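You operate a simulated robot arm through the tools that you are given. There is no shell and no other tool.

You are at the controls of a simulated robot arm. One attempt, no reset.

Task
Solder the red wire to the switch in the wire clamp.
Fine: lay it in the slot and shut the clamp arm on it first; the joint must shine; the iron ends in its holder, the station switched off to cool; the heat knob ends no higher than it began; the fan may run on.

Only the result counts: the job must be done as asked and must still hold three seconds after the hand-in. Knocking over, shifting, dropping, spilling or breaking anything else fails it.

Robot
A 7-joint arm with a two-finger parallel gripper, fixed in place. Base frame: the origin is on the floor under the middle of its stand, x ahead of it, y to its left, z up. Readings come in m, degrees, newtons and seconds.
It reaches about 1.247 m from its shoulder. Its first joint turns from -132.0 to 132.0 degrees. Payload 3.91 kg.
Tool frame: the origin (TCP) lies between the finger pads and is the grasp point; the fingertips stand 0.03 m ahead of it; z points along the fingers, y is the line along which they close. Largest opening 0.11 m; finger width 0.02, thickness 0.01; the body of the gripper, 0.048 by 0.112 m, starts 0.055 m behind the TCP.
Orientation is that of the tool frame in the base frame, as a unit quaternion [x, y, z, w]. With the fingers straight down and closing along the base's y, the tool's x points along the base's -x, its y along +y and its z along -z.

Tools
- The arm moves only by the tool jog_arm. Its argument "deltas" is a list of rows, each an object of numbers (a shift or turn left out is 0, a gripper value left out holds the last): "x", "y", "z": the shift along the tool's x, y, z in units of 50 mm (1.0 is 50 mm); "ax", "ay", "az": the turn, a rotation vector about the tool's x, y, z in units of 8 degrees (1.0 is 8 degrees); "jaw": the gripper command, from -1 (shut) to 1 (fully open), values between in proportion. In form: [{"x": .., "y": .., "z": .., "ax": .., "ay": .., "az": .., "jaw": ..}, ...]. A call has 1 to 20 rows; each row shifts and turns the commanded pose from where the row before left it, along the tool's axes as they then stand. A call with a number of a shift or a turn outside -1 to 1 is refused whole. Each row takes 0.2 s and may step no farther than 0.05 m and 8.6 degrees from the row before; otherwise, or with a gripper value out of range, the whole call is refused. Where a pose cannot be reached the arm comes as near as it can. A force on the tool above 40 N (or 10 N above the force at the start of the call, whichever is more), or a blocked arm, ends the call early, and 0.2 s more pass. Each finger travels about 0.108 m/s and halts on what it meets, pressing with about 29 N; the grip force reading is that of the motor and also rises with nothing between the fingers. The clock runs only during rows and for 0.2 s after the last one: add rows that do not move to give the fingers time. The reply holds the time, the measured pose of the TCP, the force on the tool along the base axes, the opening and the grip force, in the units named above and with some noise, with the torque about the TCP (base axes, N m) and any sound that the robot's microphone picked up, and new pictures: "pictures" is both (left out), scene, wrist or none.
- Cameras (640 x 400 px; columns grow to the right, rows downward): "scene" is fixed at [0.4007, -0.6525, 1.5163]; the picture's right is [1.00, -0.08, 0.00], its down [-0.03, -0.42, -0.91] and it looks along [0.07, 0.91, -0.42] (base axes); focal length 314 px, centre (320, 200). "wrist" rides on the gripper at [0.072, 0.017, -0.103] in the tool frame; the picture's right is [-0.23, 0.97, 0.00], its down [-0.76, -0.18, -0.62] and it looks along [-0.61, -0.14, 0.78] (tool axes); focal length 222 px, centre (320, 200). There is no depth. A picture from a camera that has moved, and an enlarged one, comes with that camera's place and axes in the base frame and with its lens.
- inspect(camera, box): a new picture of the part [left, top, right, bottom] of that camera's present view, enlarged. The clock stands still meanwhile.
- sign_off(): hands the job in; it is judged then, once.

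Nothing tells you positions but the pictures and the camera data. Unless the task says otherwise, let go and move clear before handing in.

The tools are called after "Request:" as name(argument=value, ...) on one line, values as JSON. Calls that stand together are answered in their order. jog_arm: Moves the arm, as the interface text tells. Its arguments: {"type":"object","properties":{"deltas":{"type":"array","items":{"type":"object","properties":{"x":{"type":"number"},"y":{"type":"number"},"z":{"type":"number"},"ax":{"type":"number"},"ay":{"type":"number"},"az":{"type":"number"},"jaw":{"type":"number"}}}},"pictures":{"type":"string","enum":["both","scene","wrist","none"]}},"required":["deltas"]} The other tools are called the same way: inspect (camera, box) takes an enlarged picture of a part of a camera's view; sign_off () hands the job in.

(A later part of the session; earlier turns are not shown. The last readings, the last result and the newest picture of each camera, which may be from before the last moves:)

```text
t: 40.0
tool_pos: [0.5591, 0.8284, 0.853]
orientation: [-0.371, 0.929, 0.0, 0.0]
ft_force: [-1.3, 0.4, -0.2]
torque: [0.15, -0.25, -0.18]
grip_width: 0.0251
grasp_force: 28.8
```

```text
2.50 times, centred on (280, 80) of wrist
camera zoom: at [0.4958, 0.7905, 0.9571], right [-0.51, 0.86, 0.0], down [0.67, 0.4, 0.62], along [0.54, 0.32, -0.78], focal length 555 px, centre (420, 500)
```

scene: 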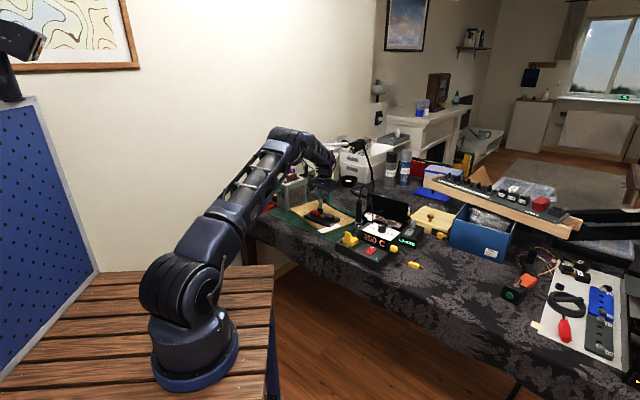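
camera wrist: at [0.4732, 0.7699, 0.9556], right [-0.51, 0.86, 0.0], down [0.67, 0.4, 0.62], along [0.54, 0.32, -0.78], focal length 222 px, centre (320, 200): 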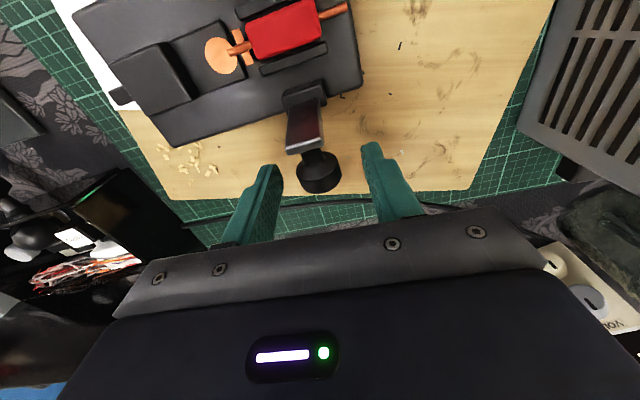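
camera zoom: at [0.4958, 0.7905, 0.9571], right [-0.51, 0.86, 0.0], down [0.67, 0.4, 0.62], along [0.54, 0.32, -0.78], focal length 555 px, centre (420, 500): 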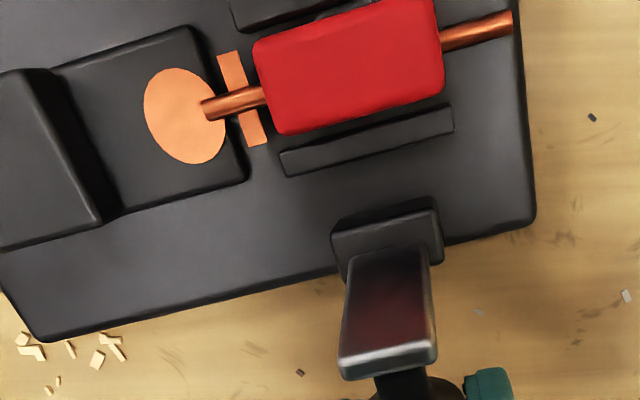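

The clamp is back to its original place and the wire still lies correctly. Now I'll swing the arm along its arc: inward and up first, in small steps.

Request:
jog_arm(deltas=[{"x": 0.064, "z": -0.064}, {"x": 0.064, "z": -0.064}, {"x": 0.075, "z": -0.051}, {"x": 0.075, "z": -0.051}, {}], pictures="none")

Request:
inspect(camera="scene", box=[308, 180, 356, 220])

Request:
inspect(camera="wrist", box=[160, 60, 400, 220])

```text
t: 41.2
tool_pos: [0.548, 0.8188, 0.865]
orientation: [-0.372, 0.928, 0.0, 0.0]
ft_force: [0.2, 0.8, -8.4]
torque: [0.22, -0.42, 0.14]
grip_width: 0.0253
grasp_force: 28.3
```

```text
10.00 times, centred on (332, 200) of scene
camera zoom: at [0.4007, -0.6525, 1.5163], right [1.0, -0.08, 0.0], down [-0.03, -0.42, -0.91], along [0.07, 0.91, -0.42], focal length 3140 px, centre (200, 200)
```

zoom: 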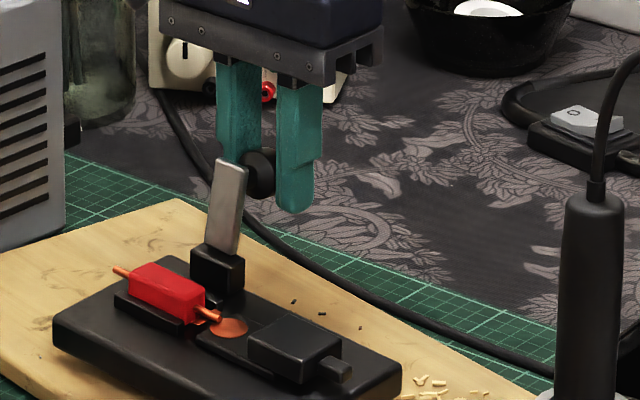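

```text
2.50 times, centred on (280, 140) of wrist
camera zoom: at [0.4845, 0.7808, 0.9685], right [-0.51, 0.86, 0.0], down [0.67, 0.4, 0.62], along [0.54, 0.32, -0.78], focal length 555 px, centre (420, 350)
```

zoom: 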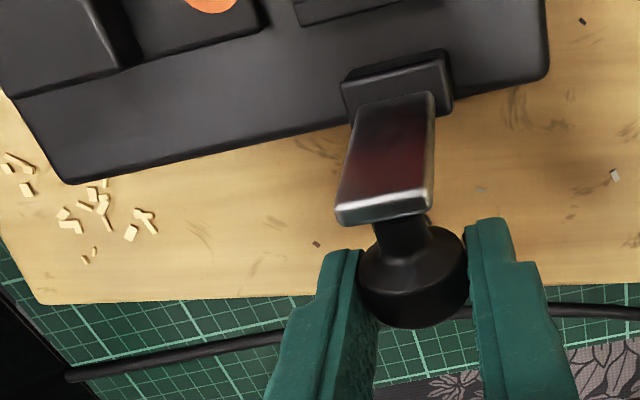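

The base began to lift with the arm rather than the hinge turning, so the hinge is quite stiff. I'll reverse those moves at once and set it back down.

Request:
jog_arm(deltas=[{"x": -0.075, "z": 0.051}, {"x": -0.075, "z": 0.051}, {"x": -0.064, "z": 0.064}, {"x": -0.064, "z": 0.064}, {}], pictures="none")

Request:
inspect(camera="scene", box=[308, 180, 356, 220])

Request:
inspect(camera="wrist", box=[160, 0, 400, 160])

```text
t: 42.4
tool_pos: [0.5589, 0.8281, 0.8549]
orientation: [-0.371, 0.928, 0.001, 0.001]
ft_force: [-2.4, -4.3, 13.1]
torque: [-0.52, 0.45, -0.31]
grip_width: 0.0253
grasp_force: 28.5
```

```text
10.00 times, centred on (332, 200) of scene
camera zoom: at [0.4007, -0.6525, 1.5163], right [1.0, -0.08, 0.0], down [-0.03, -0.42, -0.91], along [0.07, 0.91, -0.42], focal length 3140 px, centre (200, 200)
```

zoom: 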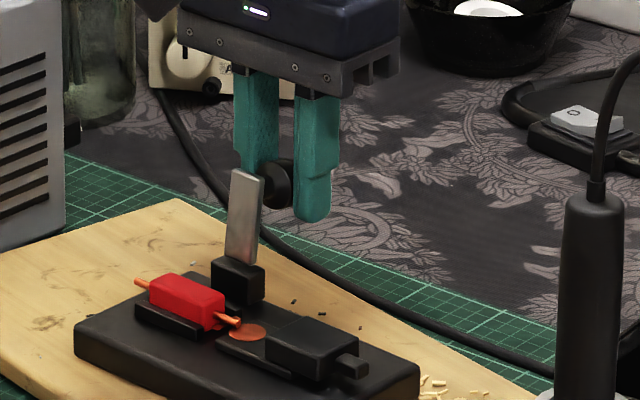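

```text
2.50 times, centred on (280, 80) of wrist
camera zoom: at [0.4944, 0.7903, 0.9582], right [-0.51, 0.86, 0.0], down [0.67, 0.39, 0.62], along [0.54, 0.32, -0.78], focal length 555 px, centre (420, 500)
```

zoom: 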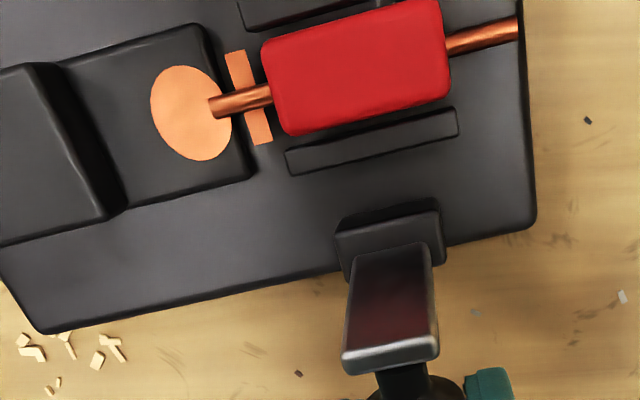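

The wire is still seated and the clamp is back. I now understand the failure: my tight grip kept the knob from pivoting, so the whole clamp tilted. I'll release and re-grip, then swing the gripper itself around the hinge along with the arm.

Request:
jog_arm(deltas=[{"jaw": -0.3}, {"jaw": 0.0}, {}, {}], pictures="none")

Request:
inspect(camera="scene", box=[308, 180, 356, 220])

Request:
inspect(camera="wrist", box=[160, 40, 400, 220])

```text
t: 43.4
tool_pos: [0.5595, 0.8277, 0.8516]
orientation: [-0.371, 0.929, -0.001, 0.0]
ft_force: [1.1, -0.2, 0.3]
torque: [0.01, 0.01, 0.0]
grip_width: 0.0548
grasp_force: 0.2
```

```text
10.00 times, centred on (332, 200) of scene
camera zoom: at [0.4007, -0.6525, 1.5163], right [1.0, -0.08, 0.0], down [-0.03, -0.42, -0.91], along [0.07, 0.91, -0.42], focal length 3140 px, centre (200, 200)
```

zoom: 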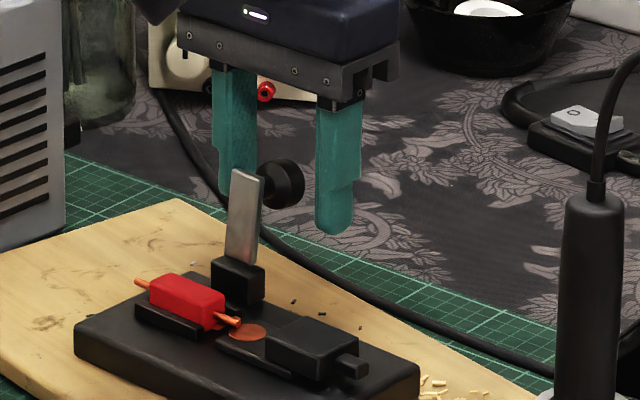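

```text
2.22 times, centred on (280, 130) of wrist
camera zoom: at [0.4943, 0.7904, 0.9563], right [-0.51, 0.86, 0.0], down [0.67, 0.4, 0.62], along [0.54, 0.32, -0.78], focal length 494 px, centre (409, 356)
```

zoom: 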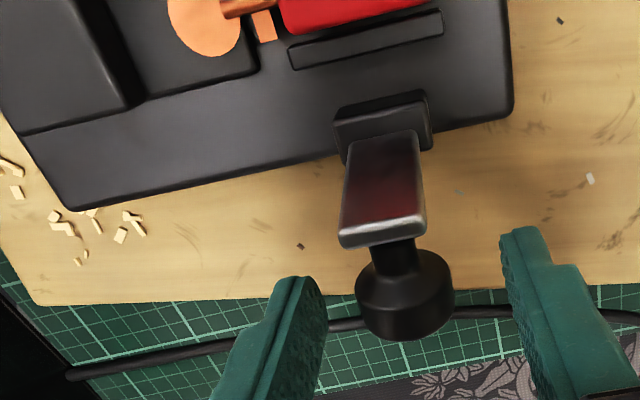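

All is in place: the knob is centred between the fingers and the hinge lies about 38 mm inward and 50 mm below the tool centre. I'll grip and turn about that hinge by 10° as a trial.

Request:
jog_arm(deltas=[{"jaw": -0.4}, {"jaw": -1}, {"jaw": -1}, {"jaw": -1}, {"x": 0.09, "z": -0.0624, "ay": -0.625}, {"x": 0.09, "z": -0.0624, "ay": -0.625}, {}, {}], pictures="none")

Request:
inspect(camera="scene", box=[308, 180, 356, 220])

Request:
inspect(camera="wrist", box=[160, 40, 400, 220])

```text
t: 45.2
tool_pos: [0.5507, 0.8218, 0.859]
orientation: [-0.37, 0.925, 0.033, 0.081]
ft_force: [-3.6, -6.1, 7.7]
torque: [-0.42, 0.39, -0.26]
grip_width: 0.0254
grasp_force: 28.9
```

```text
10.00 times, centred on (332, 200) of scene
camera zoom: at [0.4007, -0.6525, 1.5163], right [1.0, -0.08, 0.0], down [-0.03, -0.42, -0.91], along [0.07, 0.91, -0.42], focal length 3140 px, centre (200, 200)
```

zoom: 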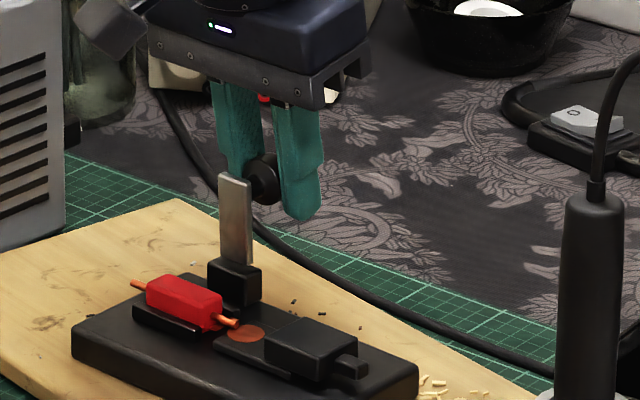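

```text
2.22 times, centred on (280, 130) of wrist
camera zoom: at [0.4741, 0.7724, 0.9477], right [-0.51, 0.86, 0.04], down [0.59, 0.31, 0.75], along [0.63, 0.4, -0.66], focal length 494 px, centre (409, 356)
```

zoom: 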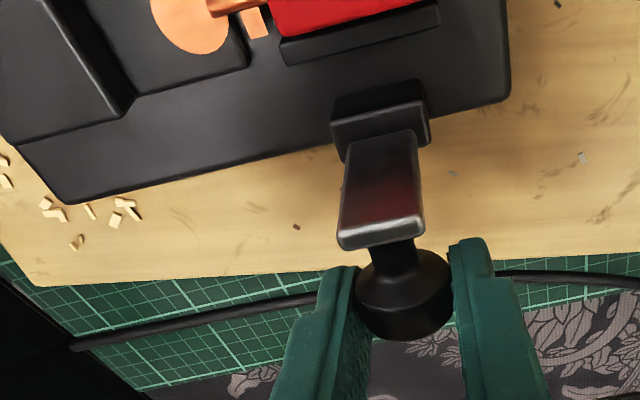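

It works: the arm has turned to upright while the base stayed put. I'll continue around the hinge with slightly larger shifts, since the forces show the arm lagging.

Request:
jog_arm(deltas=[{"x": 0.12, "z": -0.085, "ay": -0.625}, {"x": 0.12, "z": -0.085, "ay": -0.625}, {"x": 0.11, "z": -0.075, "ay": -0.625}, {"x": 0.1, "z": -0.07, "ay": -0.625}, {}], pictures="none")

Request:
inspect(camera="scene", box=[308, 180, 356, 220])

Request:
inspect(camera="wrist", box=[160, 40, 400, 220])

```text
t: 46.4
tool_pos: [0.5335, 0.803, 0.8666]
orientation: [-0.358, 0.897, 0.096, 0.24]
ft_force: [-1.3, -0.1, 1.1]
torque: [0.05, -0.07, -0.22]
grip_width: 0.0254
grasp_force: 29.1
```

```text
10.00 times, centred on (332, 200) of scene
camera zoom: at [0.4007, -0.6525, 1.5163], right [1.0, -0.08, 0.0], down [-0.03, -0.42, -0.91], along [0.07, 0.91, -0.42], focal length 3140 px, centre (200, 200)
```

zoom: 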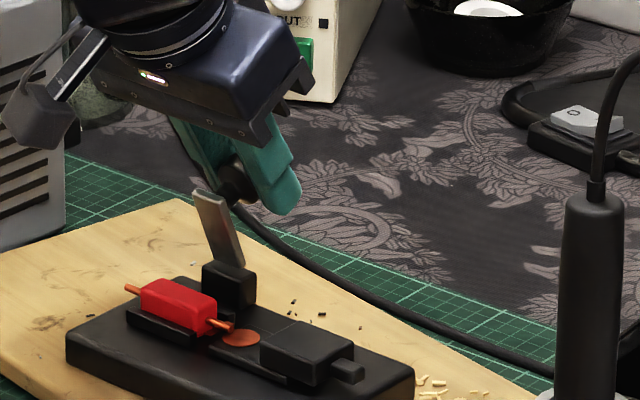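

```text
2.22 times, centred on (280, 130) of wrist
camera zoom: at [0.4389, 0.737, 0.9197], right [-0.53, 0.84, 0.11], down [0.37, 0.11, 0.92], along [0.76, 0.53, -0.37], focal length 494 px, centre (409, 356)
```

zoom: 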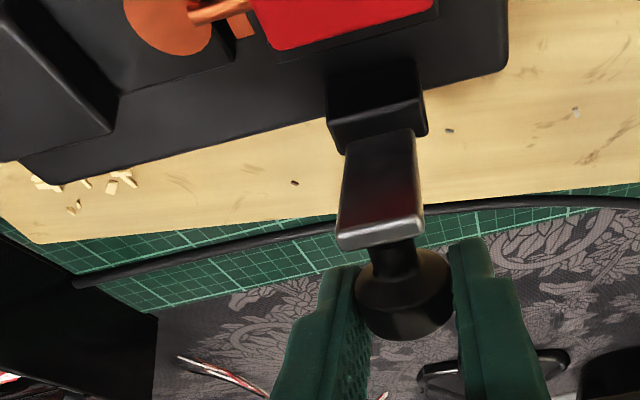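

The arm now leans inward and the forces are near zero. I'll carry on another 20°.

Request:
jog_arm(deltas=[{"x": 0.095, "z": -0.066, "ay": -0.625}, {"x": 0.095, "z": -0.066, "ay": -0.625}, {"x": 0.095, "z": -0.066, "ay": -0.625}, {"x": 0.095, "z": -0.066, "ay": -0.625}, {}], pictures="scene")

Request:
inspect(camera="scene", box=[300, 175, 356, 220])

Request:
inspect(camera="wrist", box=[160, 40, 400, 220])

```text
t: 47.6
tool_pos: [0.5159, 0.7874, 0.866]
orientation: [-0.336, 0.841, 0.158, 0.393]
ft_force: [-3.4, 1.9, 4.1]
torque: [0.01, -0.01, 0.14]
grip_width: 0.0253
grasp_force: 29.1
```

scene: 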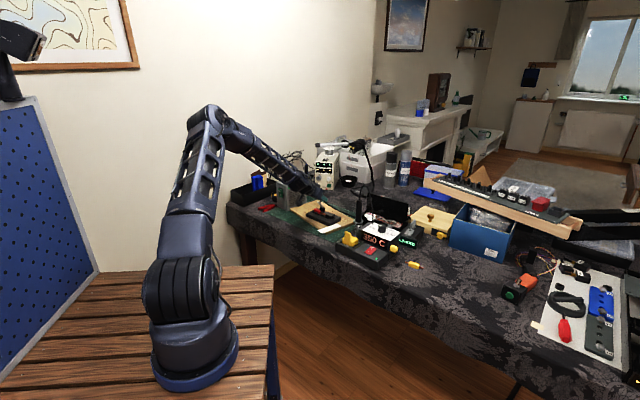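

```text
8.89 times, centred on (328, 198) of scene
camera zoom: at [0.4007, -0.6525, 1.5163], right [1.0, -0.08, 0.0], down [-0.03, -0.42, -0.91], along [0.07, 0.91, -0.42], focal length 2791 px, centre (249, 222)
```

zoom: 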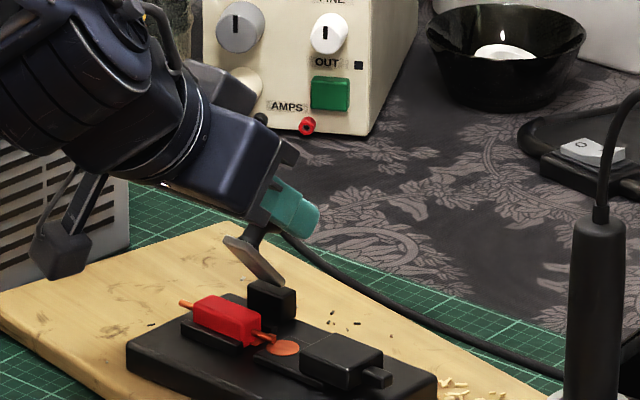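

```text
2.22 times, centred on (280, 130) of wrist
camera zoom: at [0.414, 0.7125, 0.8769], right [-0.57, 0.81, 0.18], down [0.13, -0.12, 0.98], along [0.81, 0.58, -0.04], focal length 494 px, centre (409, 356)
```

zoom: 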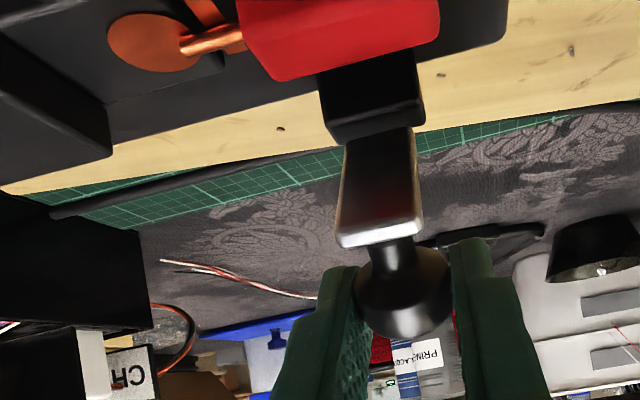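

The arm is past upright, leaning about 45° over the wire. I'll turn two more steps, then let go and back out along the fingers to see if it stays.

Request:
jog_arm(deltas=[{"x": 0.095, "z": -0.066, "ay": -0.625}, {"x": 0.095, "z": -0.066, "ay": -0.625}, {}, {"jaw": -0.4}, {"jaw": -0.2}, {}, {"z": -0.3}, {"z": -0.5}, {"z": -0.6}, {}], pictures="both")

Request:
inspect(camera="scene", box=[300, 175, 356, 220])

Request:
inspect(camera="wrist", box=[200, 60, 440, 220])

```text
t: 49.8
tool_pos: [0.4632, 0.7376, 0.8973]
orientation: [-0.322, 0.804, 0.186, 0.465]
ft_force: [0.7, 0.0, -0.2]
torque: [0.03, -0.03, 0.03]
grip_width: 0.0439
grasp_force: 0.0
camera wrist: at [0.3617, 0.6639, 0.8865], right [-0.59, 0.78, 0.2], down [0.01, -0.24, 0.97], along [0.81, 0.57, 0.13], focal length 222 px, centre (320, 200)
```

scene: 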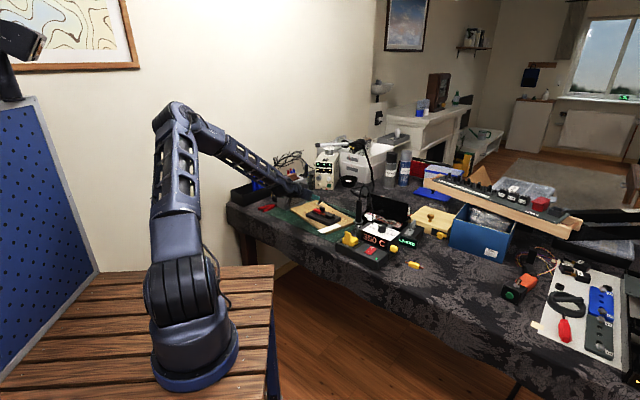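
wrist: 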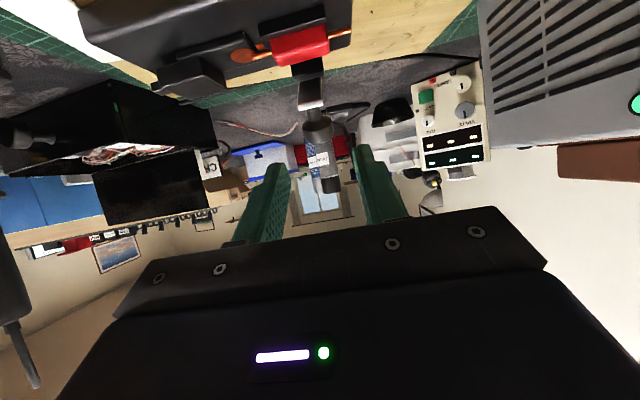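

```text
8.89 times, centred on (328, 198) of scene
camera zoom: at [0.4007, -0.6525, 1.5163], right [1.0, -0.08, 0.0], down [-0.03, -0.42, -0.91], along [0.07, 0.91, -0.42], focal length 2791 px, centre (249, 222)
```

zoom: 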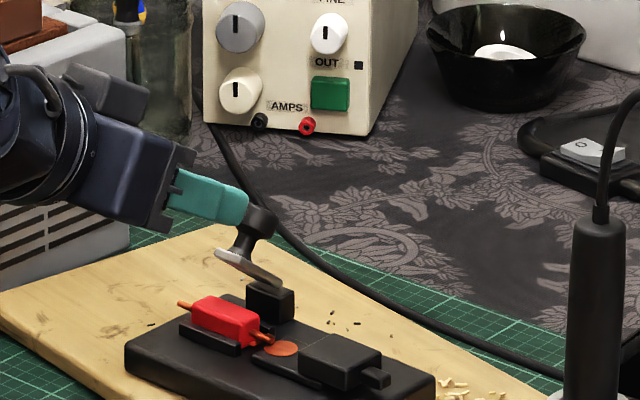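

```text
2.50 times, centred on (320, 140) of wrist
camera zoom: at [0.3617, 0.6639, 0.8865], right [-0.59, 0.78, 0.2], down [0.01, -0.24, 0.97], along [0.81, 0.57, 0.13], focal length 555 px, centre (320, 350)
```

zoom: 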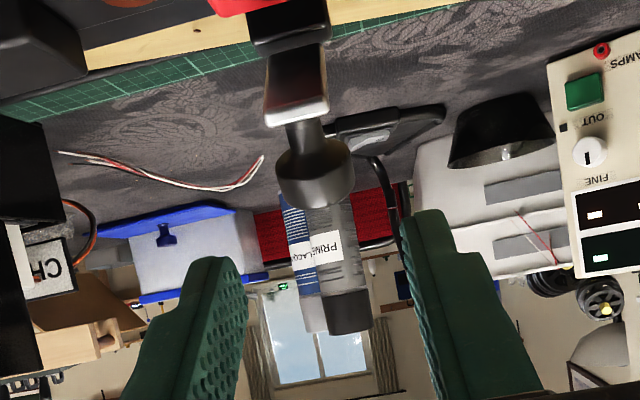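

The arm stays where I left it, leaning about 50° inward, and the clamp and wire haven't moved. I'll straighten the gripper above it and take the knob again from the top for the second half of the swing.

Request:
jog_arm(deltas=[{"x": -0.866, "z": -0.5, "jaw": 0.0}, {"ay": 0.9375}, {"ay": 0.9375}, {"ay": 0.9375}, {"ay": 0.9375}, {"ay": 0.9375}, {"ay": 0.9375}, {"ay": 0.9375}, {"ay": 0.9375}, {"x": -0.787, "y": -0.024}, {"x": -0.787, "y": -0.024}, {}, {}], pictures="both")

Request:
inspect(camera="wrist", box=[200, 40, 440, 200])

Request:
inspect(camera="scene", box=[300, 175, 356, 220])

```text
t: 52.6
tool_pos: [0.5241, 0.789, 0.9479]
orientation: [-0.37, 0.929, 0.001, 0.0]
ft_force: [-0.2, -0.4, 0.4]
torque: [-0.03, 0.0, -0.01]
grip_width: 0.0547
grasp_force: 0.0
camera wrist: at [0.461, 0.752, 1.052], right [-0.51, 0.86, 0.0], down [0.67, 0.4, 0.62], along [0.54, 0.32, -0.78], focal length 222 px, centre (320, 200)
```

scene: 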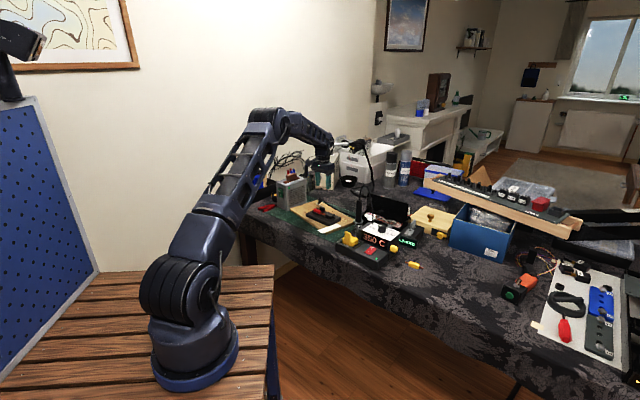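
wrist: 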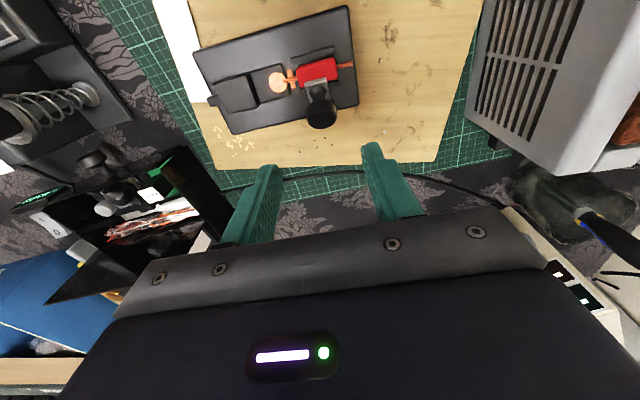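

```text
2.50 times, centred on (320, 120) of wrist
camera zoom: at [0.461, 0.752, 1.052], right [-0.51, 0.86, 0.0], down [0.67, 0.4, 0.62], along [0.54, 0.32, -0.78], focal length 555 px, centre (320, 400)
```

zoom: 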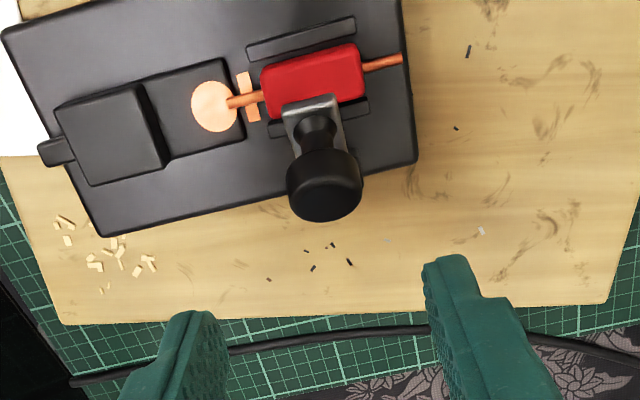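

```text
8.89 times, centred on (328, 198) of scene
camera zoom: at [0.4007, -0.6525, 1.5163], right [1.0, -0.08, 0.0], down [-0.03, -0.42, -0.91], along [0.07, 0.91, -0.42], focal length 2791 px, centre (249, 222)
```

zoom: 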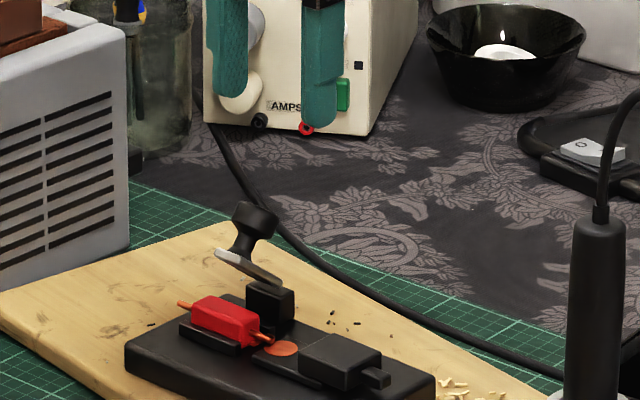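

I can see the arm half-closed over the wire, with the knob 13 mm inward of the tool centre. I'll position over it and lower the fingers around it.

Request:
jog_arm(deltas=[{"x": 0.27, "y": 0.09}, {"z": 0.8}, {"z": 0.5}, {"z": 0.38}, {}, {}], pictures="none")

Request:
inspect(camera="wrist", box=[200, 40, 440, 220])

Request:
inspect(camera="scene", box=[300, 175, 356, 220])

```text
t: 54.0
tool_pos: [0.5111, 0.7843, 0.8642]
orientation: [-0.371, 0.929, 0.0, 0.0]
ft_force: [-0.7, 0.6, 0.6]
torque: [0.02, 0.01, 0.02]
grip_width: 0.055
grasp_force: 0.1
```

```text
2.22 times, centred on (320, 130) of wrist
camera zoom: at [0.4472, 0.7463, 0.9672], right [-0.51, 0.86, 0.0], down [0.67, 0.4, 0.62], along [0.54, 0.32, -0.78], focal length 494 px, centre (320, 356)
```

zoom: 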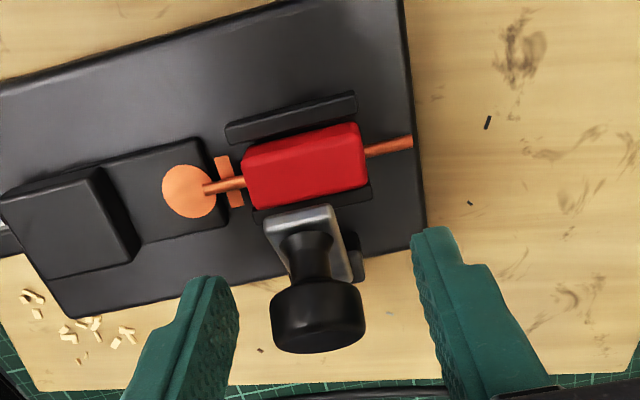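

```text
8.89 times, centred on (328, 198) of scene
camera zoom: at [0.4007, -0.6525, 1.5163], right [1.0, -0.08, 0.0], down [-0.03, -0.42, -0.91], along [0.07, 0.91, -0.42], focal length 2791 px, centre (249, 222)
```

zoom: 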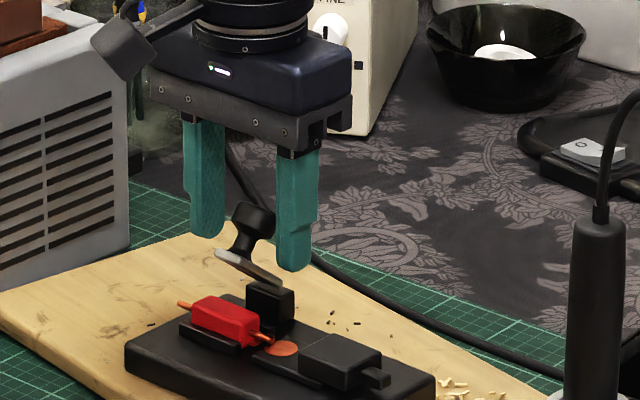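

The knob is centred between the fingers. I'll grip it and swing another 20° about the hinge.

Request:
jog_arm(deltas=[{"jaw": -0.4}, {"jaw": -1}, {"jaw": -1}, {"jaw": -1}, {"x": 0.107, "z": 0.034, "ay": -0.625}, {"x": 0.107, "z": 0.034, "ay": -0.625}, {"x": 0.107, "z": 0.034, "ay": -0.625}, {"x": 0.107, "z": 0.034, "ay": -0.625}, {}], pictures="none")

Request:
inspect(camera="scene", box=[300, 175, 356, 220])

Request:
inspect(camera="wrist", box=[200, 40, 440, 220])

```text
t: 56.0
tool_pos: [0.496, 0.7702, 0.8548]
orientation: [-0.365, 0.914, 0.065, 0.163]
ft_force: [-3.9, -2.1, 10.5]
torque: [-0.02, -0.23, 0.08]
grip_width: 0.0258
grasp_force: 28.6
```

```text
8.89 times, centred on (328, 198) of scene
camera zoom: at [0.4007, -0.6525, 1.5163], right [1.0, -0.08, 0.0], down [-0.03, -0.42, -0.91], along [0.07, 0.91, -0.42], focal length 2791 px, centre (249, 222)
```

zoom: 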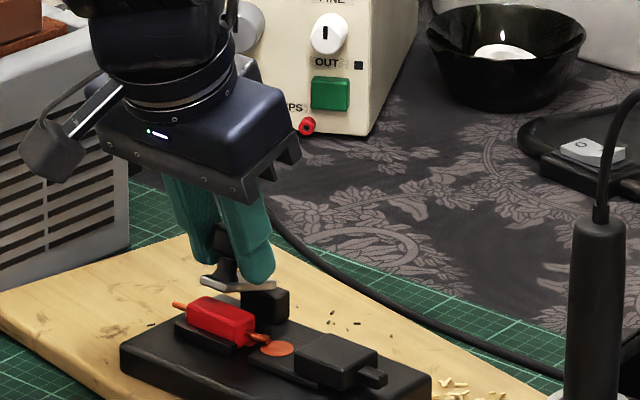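

```text
2.22 times, centred on (320, 130) of wrist
camera zoom: at [0.4097, 0.711, 0.9275], right [-0.52, 0.85, 0.08], down [0.49, 0.22, 0.85], along [0.7, 0.48, -0.53], focal length 494 px, centre (320, 356)
```

zoom: 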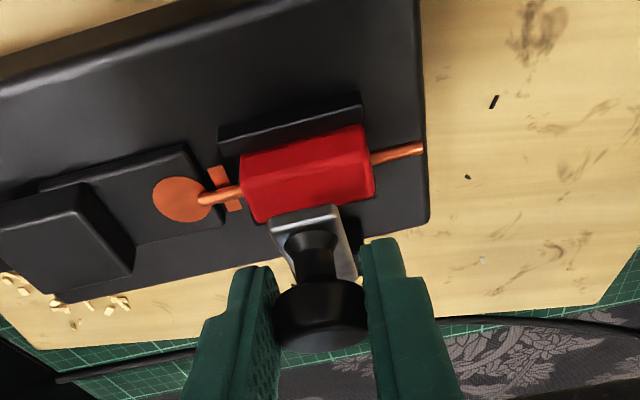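

The arm is nearly flat now. I'll continue in smaller steps until it bears on the wire.

Request:
jog_arm(deltas=[{"x": 0.1, "z": 0.02, "ay": -0.625}, {"x": 0.1, "z": 0.02, "ay": -0.625}, {}], pictures="none")

Request:
inspect(camera="scene", box=[308, 190, 348, 220])

Request:
inspect(camera="wrist", box=[200, 40, 440, 220])

```text
t: 56.8
tool_pos: [0.4892, 0.7631, 0.8486]
orientation: [-0.358, 0.897, 0.096, 0.24]
ft_force: [-1.4, -1.4, 8.1]
torque: [0.0, -0.39, 0.07]
grip_width: 0.0256
grasp_force: 29.2
```

```text
13.33 times, centred on (328, 205) of scene
camera zoom: at [0.4007, -0.6525, 1.5163], right [1.0, -0.08, 0.0], down [-0.03, -0.42, -0.91], along [0.07, 0.91, -0.42], focal length 4186 px, centre (213, 133)
```

zoom: 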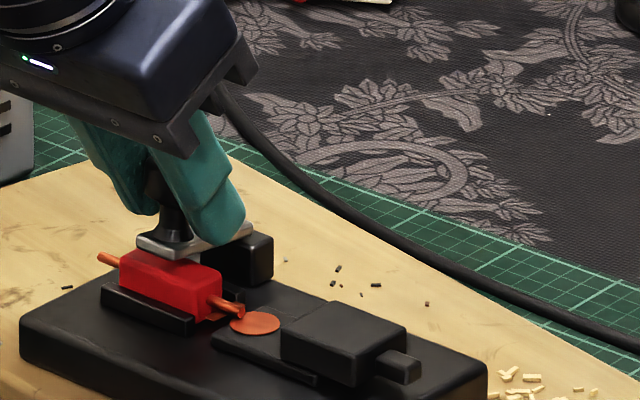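

```text
2.22 times, centred on (320, 130) of wrist
camera zoom: at [0.3958, 0.6973, 0.9017], right [-0.53, 0.84, 0.11], down [0.37, 0.11, 0.92], along [0.76, 0.53, -0.37], focal length 494 px, centre (320, 356)
```

zoom: 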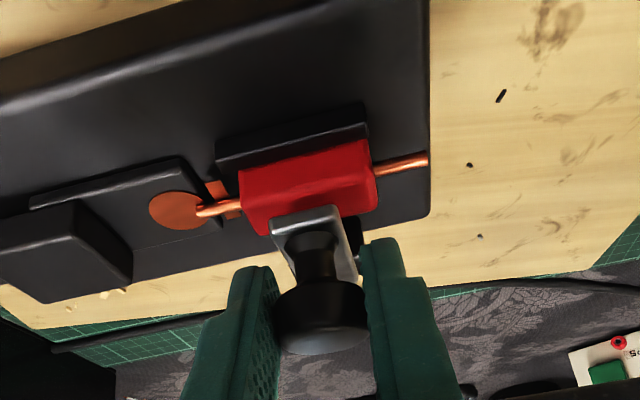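

The arm lies over the wire with only light force. I'll open the fingers, back away and look at how it sits.

Request:
jog_arm(deltas=[{"jaw": -0.4}, {"jaw": 0.0}, {}, {"z": -0.3}, {"z": -0.6}, {"z": -0.6}, {}], pictures="scene")

Request:
inspect(camera="scene", box=[308, 190, 348, 220])

Request:
inspect(camera="wrist", box=[200, 40, 440, 220])

```text
t: 58.4
tool_pos: [0.4645, 0.7382, 0.9098]
orientation: [-0.358, 0.897, 0.096, 0.241]
ft_force: [-0.5, -0.3, -0.5]
torque: [0.01, -0.02, 0.02]
grip_width: 0.055
grasp_force: 0.1
```

scene: 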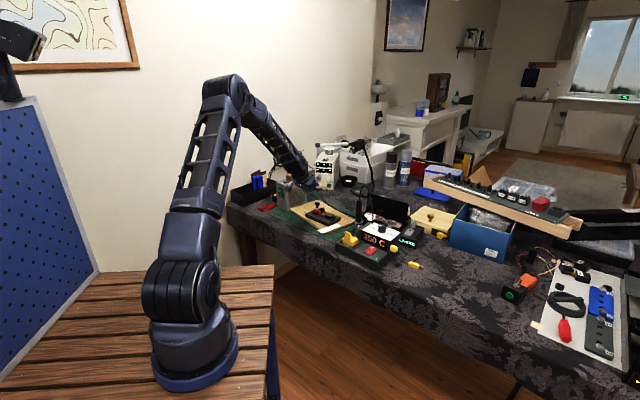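

```text
13.33 times, centred on (328, 205) of scene
camera zoom: at [0.4007, -0.6525, 1.5163], right [1.0, -0.08, 0.0], down [-0.03, -0.42, -0.91], along [0.07, 0.91, -0.42], focal length 4186 px, centre (213, 133)
```

zoom: 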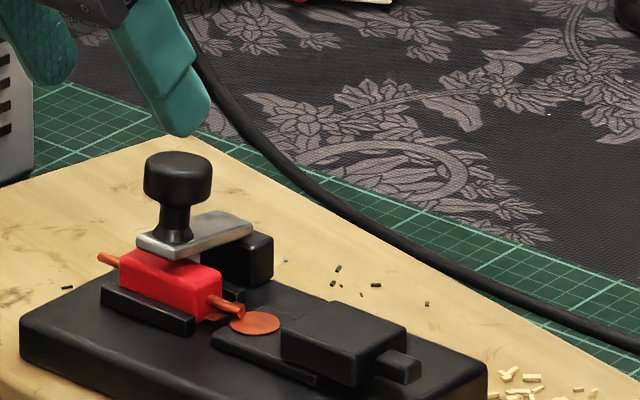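

```text
2.22 times, centred on (320, 130) of wrist
camera zoom: at [0.3696, 0.6706, 0.9642], right [-0.53, 0.84, 0.11], down [0.37, 0.11, 0.92], along [0.76, 0.53, -0.37], focal length 494 px, centre (320, 356)
```

zoom: 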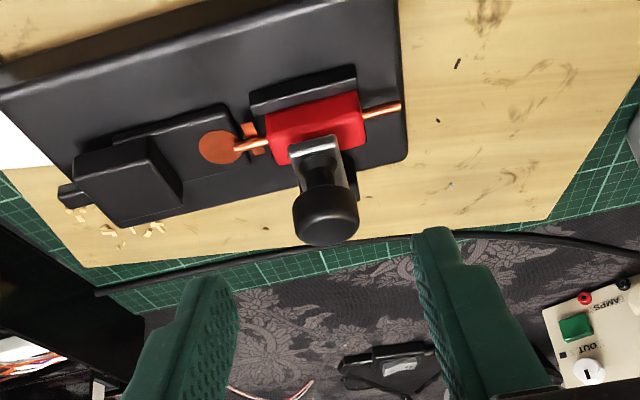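

The arm is down flat across the wire with its knob on top. To be sure it's fully shut, I'll straighten up, close the fingers and press the knob down from above.

Request:
jog_arm(deltas=[{"x": -0.3, "z": -0.52, "jaw": -1}, {"ay": 0.9375}, {"ay": 0.9375}, {"ay": 0.9375}, {"ay": 0.9375}, {"x": -0.5}, {}, {}], pictures="wrist")

Request:
inspect(camera="wrist", box=[200, 40, 440, 200])

```text
t: 60.2
tool_pos: [0.4797, 0.7558, 0.9464]
orientation: [-0.371, 0.929, 0.0, 0.0]
ft_force: [-0.1, -0.6, -0.1]
torque: [-0.02, 0.04, -0.03]
grip_width: 0.0
grasp_force: 29.3
camera wrist: at [0.4168, 0.7178, 1.0486], right [-0.51, 0.86, 0.0], down [0.67, 0.4, 0.62], along [0.54, 0.32, -0.78], focal length 222 px, centre (320, 200)
```

wrist: 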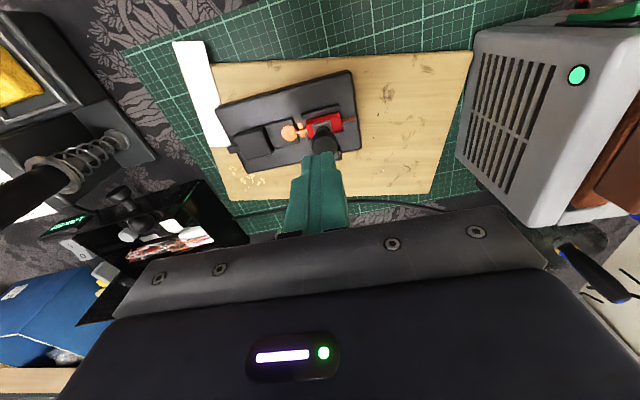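

```text
2.50 times, centred on (320, 120) of wrist
camera zoom: at [0.4168, 0.7178, 1.0486], right [-0.51, 0.86, 0.0], down [0.67, 0.4, 0.62], along [0.54, 0.32, -0.78], focal length 555 px, centre (320, 400)
```

zoom: 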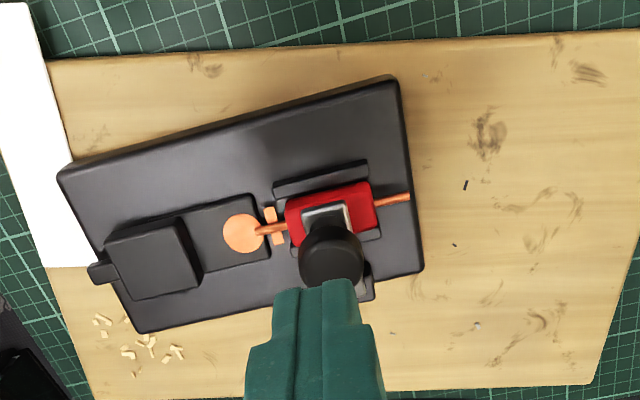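

The knob is right below and 19 mm outward. I'll move over it and lower the closed fingertips until they press.

Request:
jog_arm(deltas=[{"x": -0.38}, {"z": 0.7}, {"z": 0.5}, {"z": 0.1}, {}], pictures="none")

Request:
inspect(camera="scene", box=[308, 185, 348, 220])

```text
t: 61.4
tool_pos: [0.4941, 0.7699, 0.8785]
orientation: [-0.371, 0.929, 0.0, 0.0]
ft_force: [0.0, -0.5, -0.2]
torque: [0.02, -0.02, -0.01]
grip_width: 0.0
grasp_force: 28.9
```

```text
11.43 times, centred on (328, 202) of scene
camera zoom: at [0.4007, -0.6525, 1.5163], right [1.0, -0.08, 0.0], down [-0.03, -0.42, -0.91], along [0.07, 0.91, -0.42], focal length 3588 px, centre (229, 171)
```

zoom: 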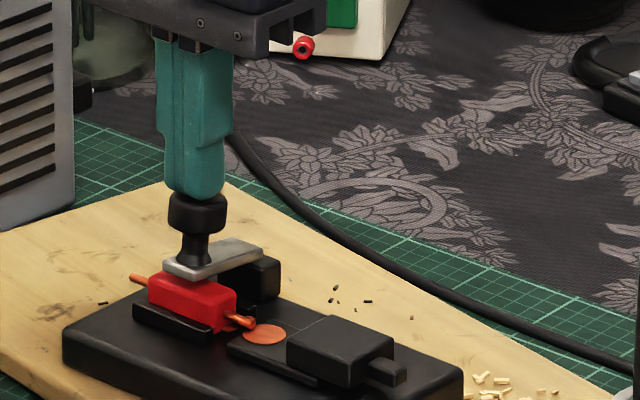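

The fingertips are right on top of the knob. I'll press down in 3 mm steps.

Request:
jog_arm(deltas=[{"z": 0.06}, {"z": 0.06}, {}], pictures="none")

Request:
inspect(camera="scene", box=[308, 185, 348, 220])

```text
t: 62.2
tool_pos: [0.4941, 0.7696, 0.8746]
orientation: [-0.371, 0.929, 0.0, 0.0]
ft_force: [-1.7, -0.7, 5.9]
torque: [-0.02, 0.04, -0.02]
grip_width: 0.0
grasp_force: 28.8
```

```text
11.43 times, centred on (328, 202) of scene
camera zoom: at [0.4007, -0.6525, 1.5163], right [1.0, -0.08, 0.0], down [-0.03, -0.42, -0.91], along [0.07, 0.91, -0.42], focal length 3588 px, centre (229, 171)
```

zoom: 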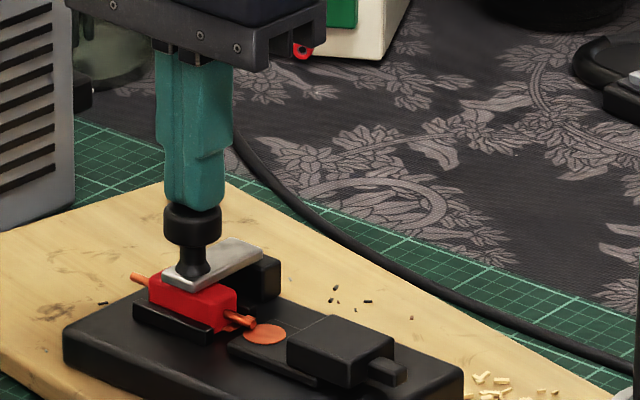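

The arm moves down under the press. I'll continue until it firmly stops.

Request:
jog_arm(deltas=[{"z": 0.06}, {"z": 0.06}, {}], pictures="none")

Request:
inspect(camera="scene", box=[308, 185, 348, 220])

```text
t: 62.8
tool_pos: [0.4949, 0.7712, 0.8739]
orientation: [-0.371, 0.929, 0.003, 0.002]
ft_force: [0.5, -1.0, 9.7]
torque: [-0.12, 0.12, 0.03]
grip_width: 0.0001
grasp_force: 28.3
stopped in row 2: the force on the tool passed its limit at 46 N (the readings are from after the stop); the commanded pose is now the measured one
```

```text
11.43 times, centred on (328, 202) of scene
camera zoom: at [0.4007, -0.6525, 1.5163], right [1.0, -0.08, 0.0], down [-0.03, -0.42, -0.91], along [0.07, 0.91, -0.42], focal length 3588 px, centre (229, 171)
```

zoom: 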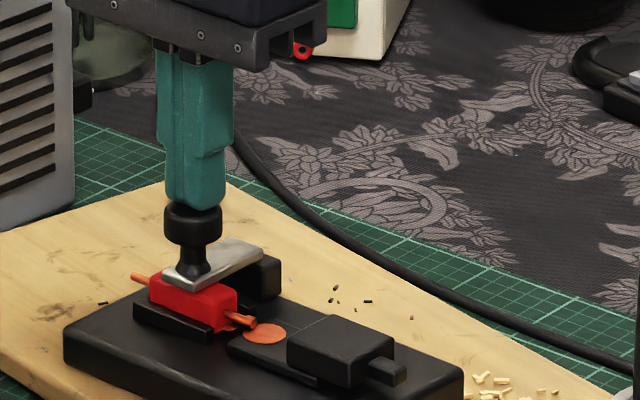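

The press ended at a firm stop (46 N), so the clamp arm is shut on the wire. I'll lift off and move over for a close look at the iron in its holder.

Request:
jog_arm(deltas=[{"z": -0.3}, {"z": -0.8}, {"z": -0.8}, {"z": -0.8}, {"z": -0.8}, {"x": 0.4525, "y": -0.7125}, {"x": 0.4525, "y": -0.7125}, {"x": 0.4525, "y": -0.7125}, {"x": 0.4525, "y": -0.7125}, {"x": 0.4525, "y": -0.7125}, {"x": 0.4525, "y": -0.7125}, {"x": 0.4525, "y": -0.7125}, {"x": 0.4525, "y": -0.7125}, {}, {}], pictures="both")

Request:
inspect(camera="wrist", box=[220, 80, 440, 220])

Request:
inspect(camera="scene", box=[308, 185, 348, 220])

Request:
inspect(camera="scene", box=[340, 180, 400, 240])

```text
t: 66.0
tool_pos: [0.5614, 0.4391, 1.0456]
orientation: [-0.372, 0.928, 0.001, 0.001]
ft_force: [0.0, -0.5, 0.2]
torque: [-0.02, -0.01, -0.02]
grip_width: 0.0
grasp_force: 28.6
camera wrist: at [0.4974, 0.4013, 1.1499], right [-0.51, 0.86, 0.0], down [0.67, 0.39, 0.63], along [0.54, 0.32, -0.78], focal length 222 px, centre (320, 200)
```

scene: 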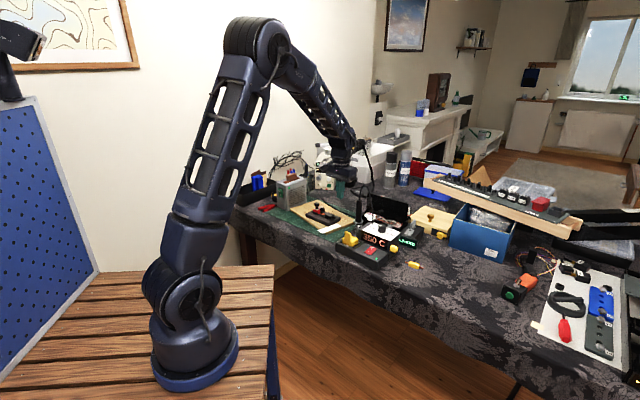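
wrist: 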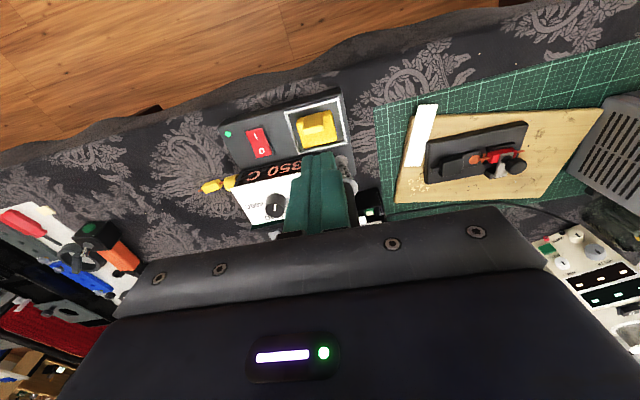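

```text
2.86 times, centred on (330, 150) of wrist
camera zoom: at [0.4974, 0.4013, 1.1499], right [-0.51, 0.86, 0.0], down [0.67, 0.39, 0.63], along [0.54, 0.32, -0.78], focal length 635 px, centre (291, 343)
```

zoom: 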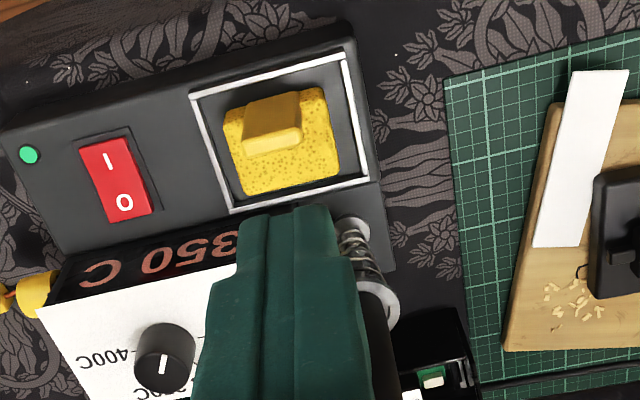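

```text
11.43 times, centred on (328, 202) of scene
camera zoom: at [0.4007, -0.6525, 1.5163], right [1.0, -0.08, 0.0], down [-0.03, -0.42, -0.91], along [0.07, 0.91, -0.42], focal length 3588 px, centre (229, 171)
```

zoom: 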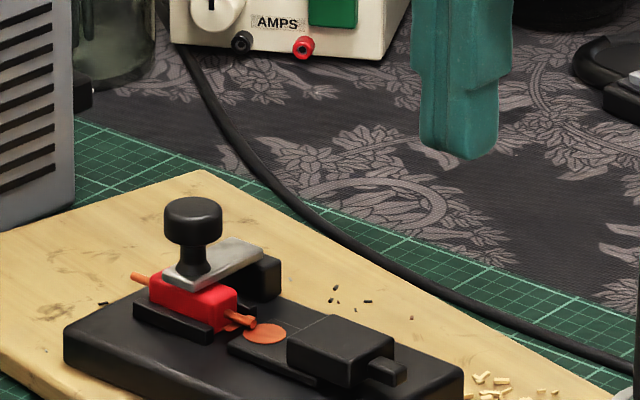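

```text
6.67 times, centred on (370, 210) of scene
camera zoom: at [0.4007, -0.6525, 1.5163], right [1.0, -0.08, 0.0], down [-0.03, -0.42, -0.91], along [0.07, 0.91, -0.42], focal length 2093 px, centre (-13, 133)
```

zoom: 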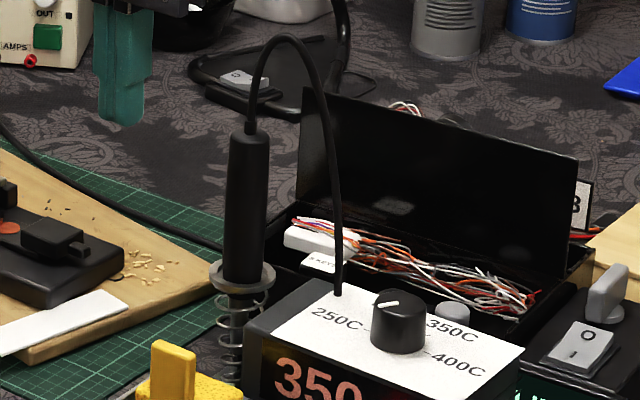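

The clamp stays shut with the wire under its arm. The iron stands upright at about (0.658, 0.545), its handle from z 0.85 to 0.955. I'll turn the gripper level so it can take the handle from the side, clear of the cable.

Request:
jog_arm(deltas=[{"az": 0.833, "jaw": 0.1}, {"az": 0.833}, {"az": 0.834}, {"x": 0.09, "y": 0.584}, {"x": 0.09, "y": 0.584}, {"ay": -0.9375}, {"ay": -0.9375}, {"ay": -0.9375}, {"ay": -0.9375}, {"ay": -0.9375}, {"ay": -0.9375}, {"ay": -0.9375}, {"ay": -0.9375}, {"ay": -0.9375}, {"ay": -0.9375}, {"ay": -0.9375}, {"ay": -0.9375}, {}, {}], pictures="both")

Request:
inspect(camera="scene", box=[290, 150, 410, 240])

```text
t: 70.0
tool_pos: [0.5273, 0.4886, 1.0465]
orientation: [-0.143, 0.691, 0.146, 0.693]
ft_force: [-0.6, 0.5, -0.1]
torque: [0.03, -0.01, -0.03]
grip_width: 0.0602
grasp_force: 0.0
camera wrist: at [0.4272, 0.462, 0.9736], right [-0.39, 0.89, 0.23], down [-0.5, -0.42, 0.76], along [0.77, 0.18, 0.61], focal length 222 px, centre (320, 200)
```

scene: 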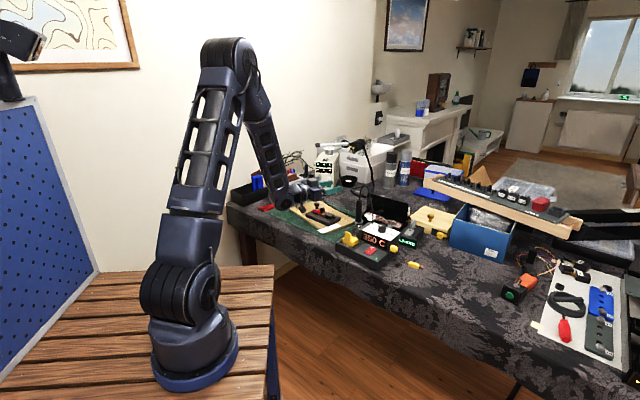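
wrist: 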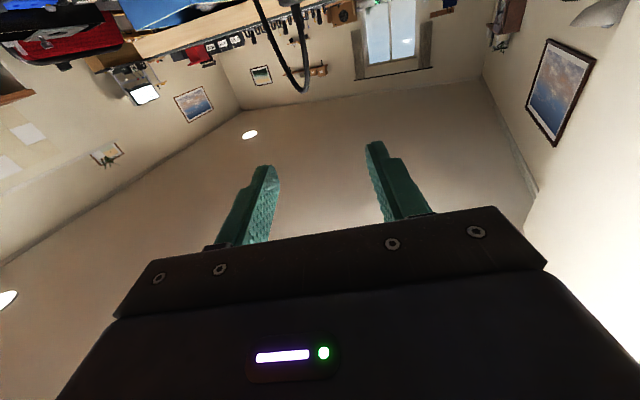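

```text
4.44 times, centred on (350, 195) of scene
camera zoom: at [0.4007, -0.6525, 1.5163], right [1.0, -0.08, 0.0], down [-0.03, -0.42, -0.91], along [0.07, 0.91, -0.42], focal length 1395 px, centre (187, 222)
```

zoom: 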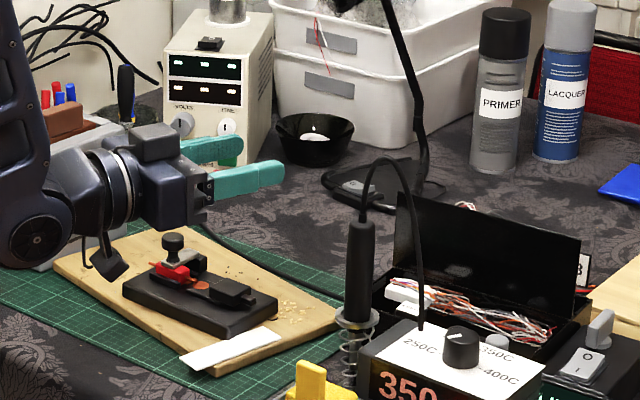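

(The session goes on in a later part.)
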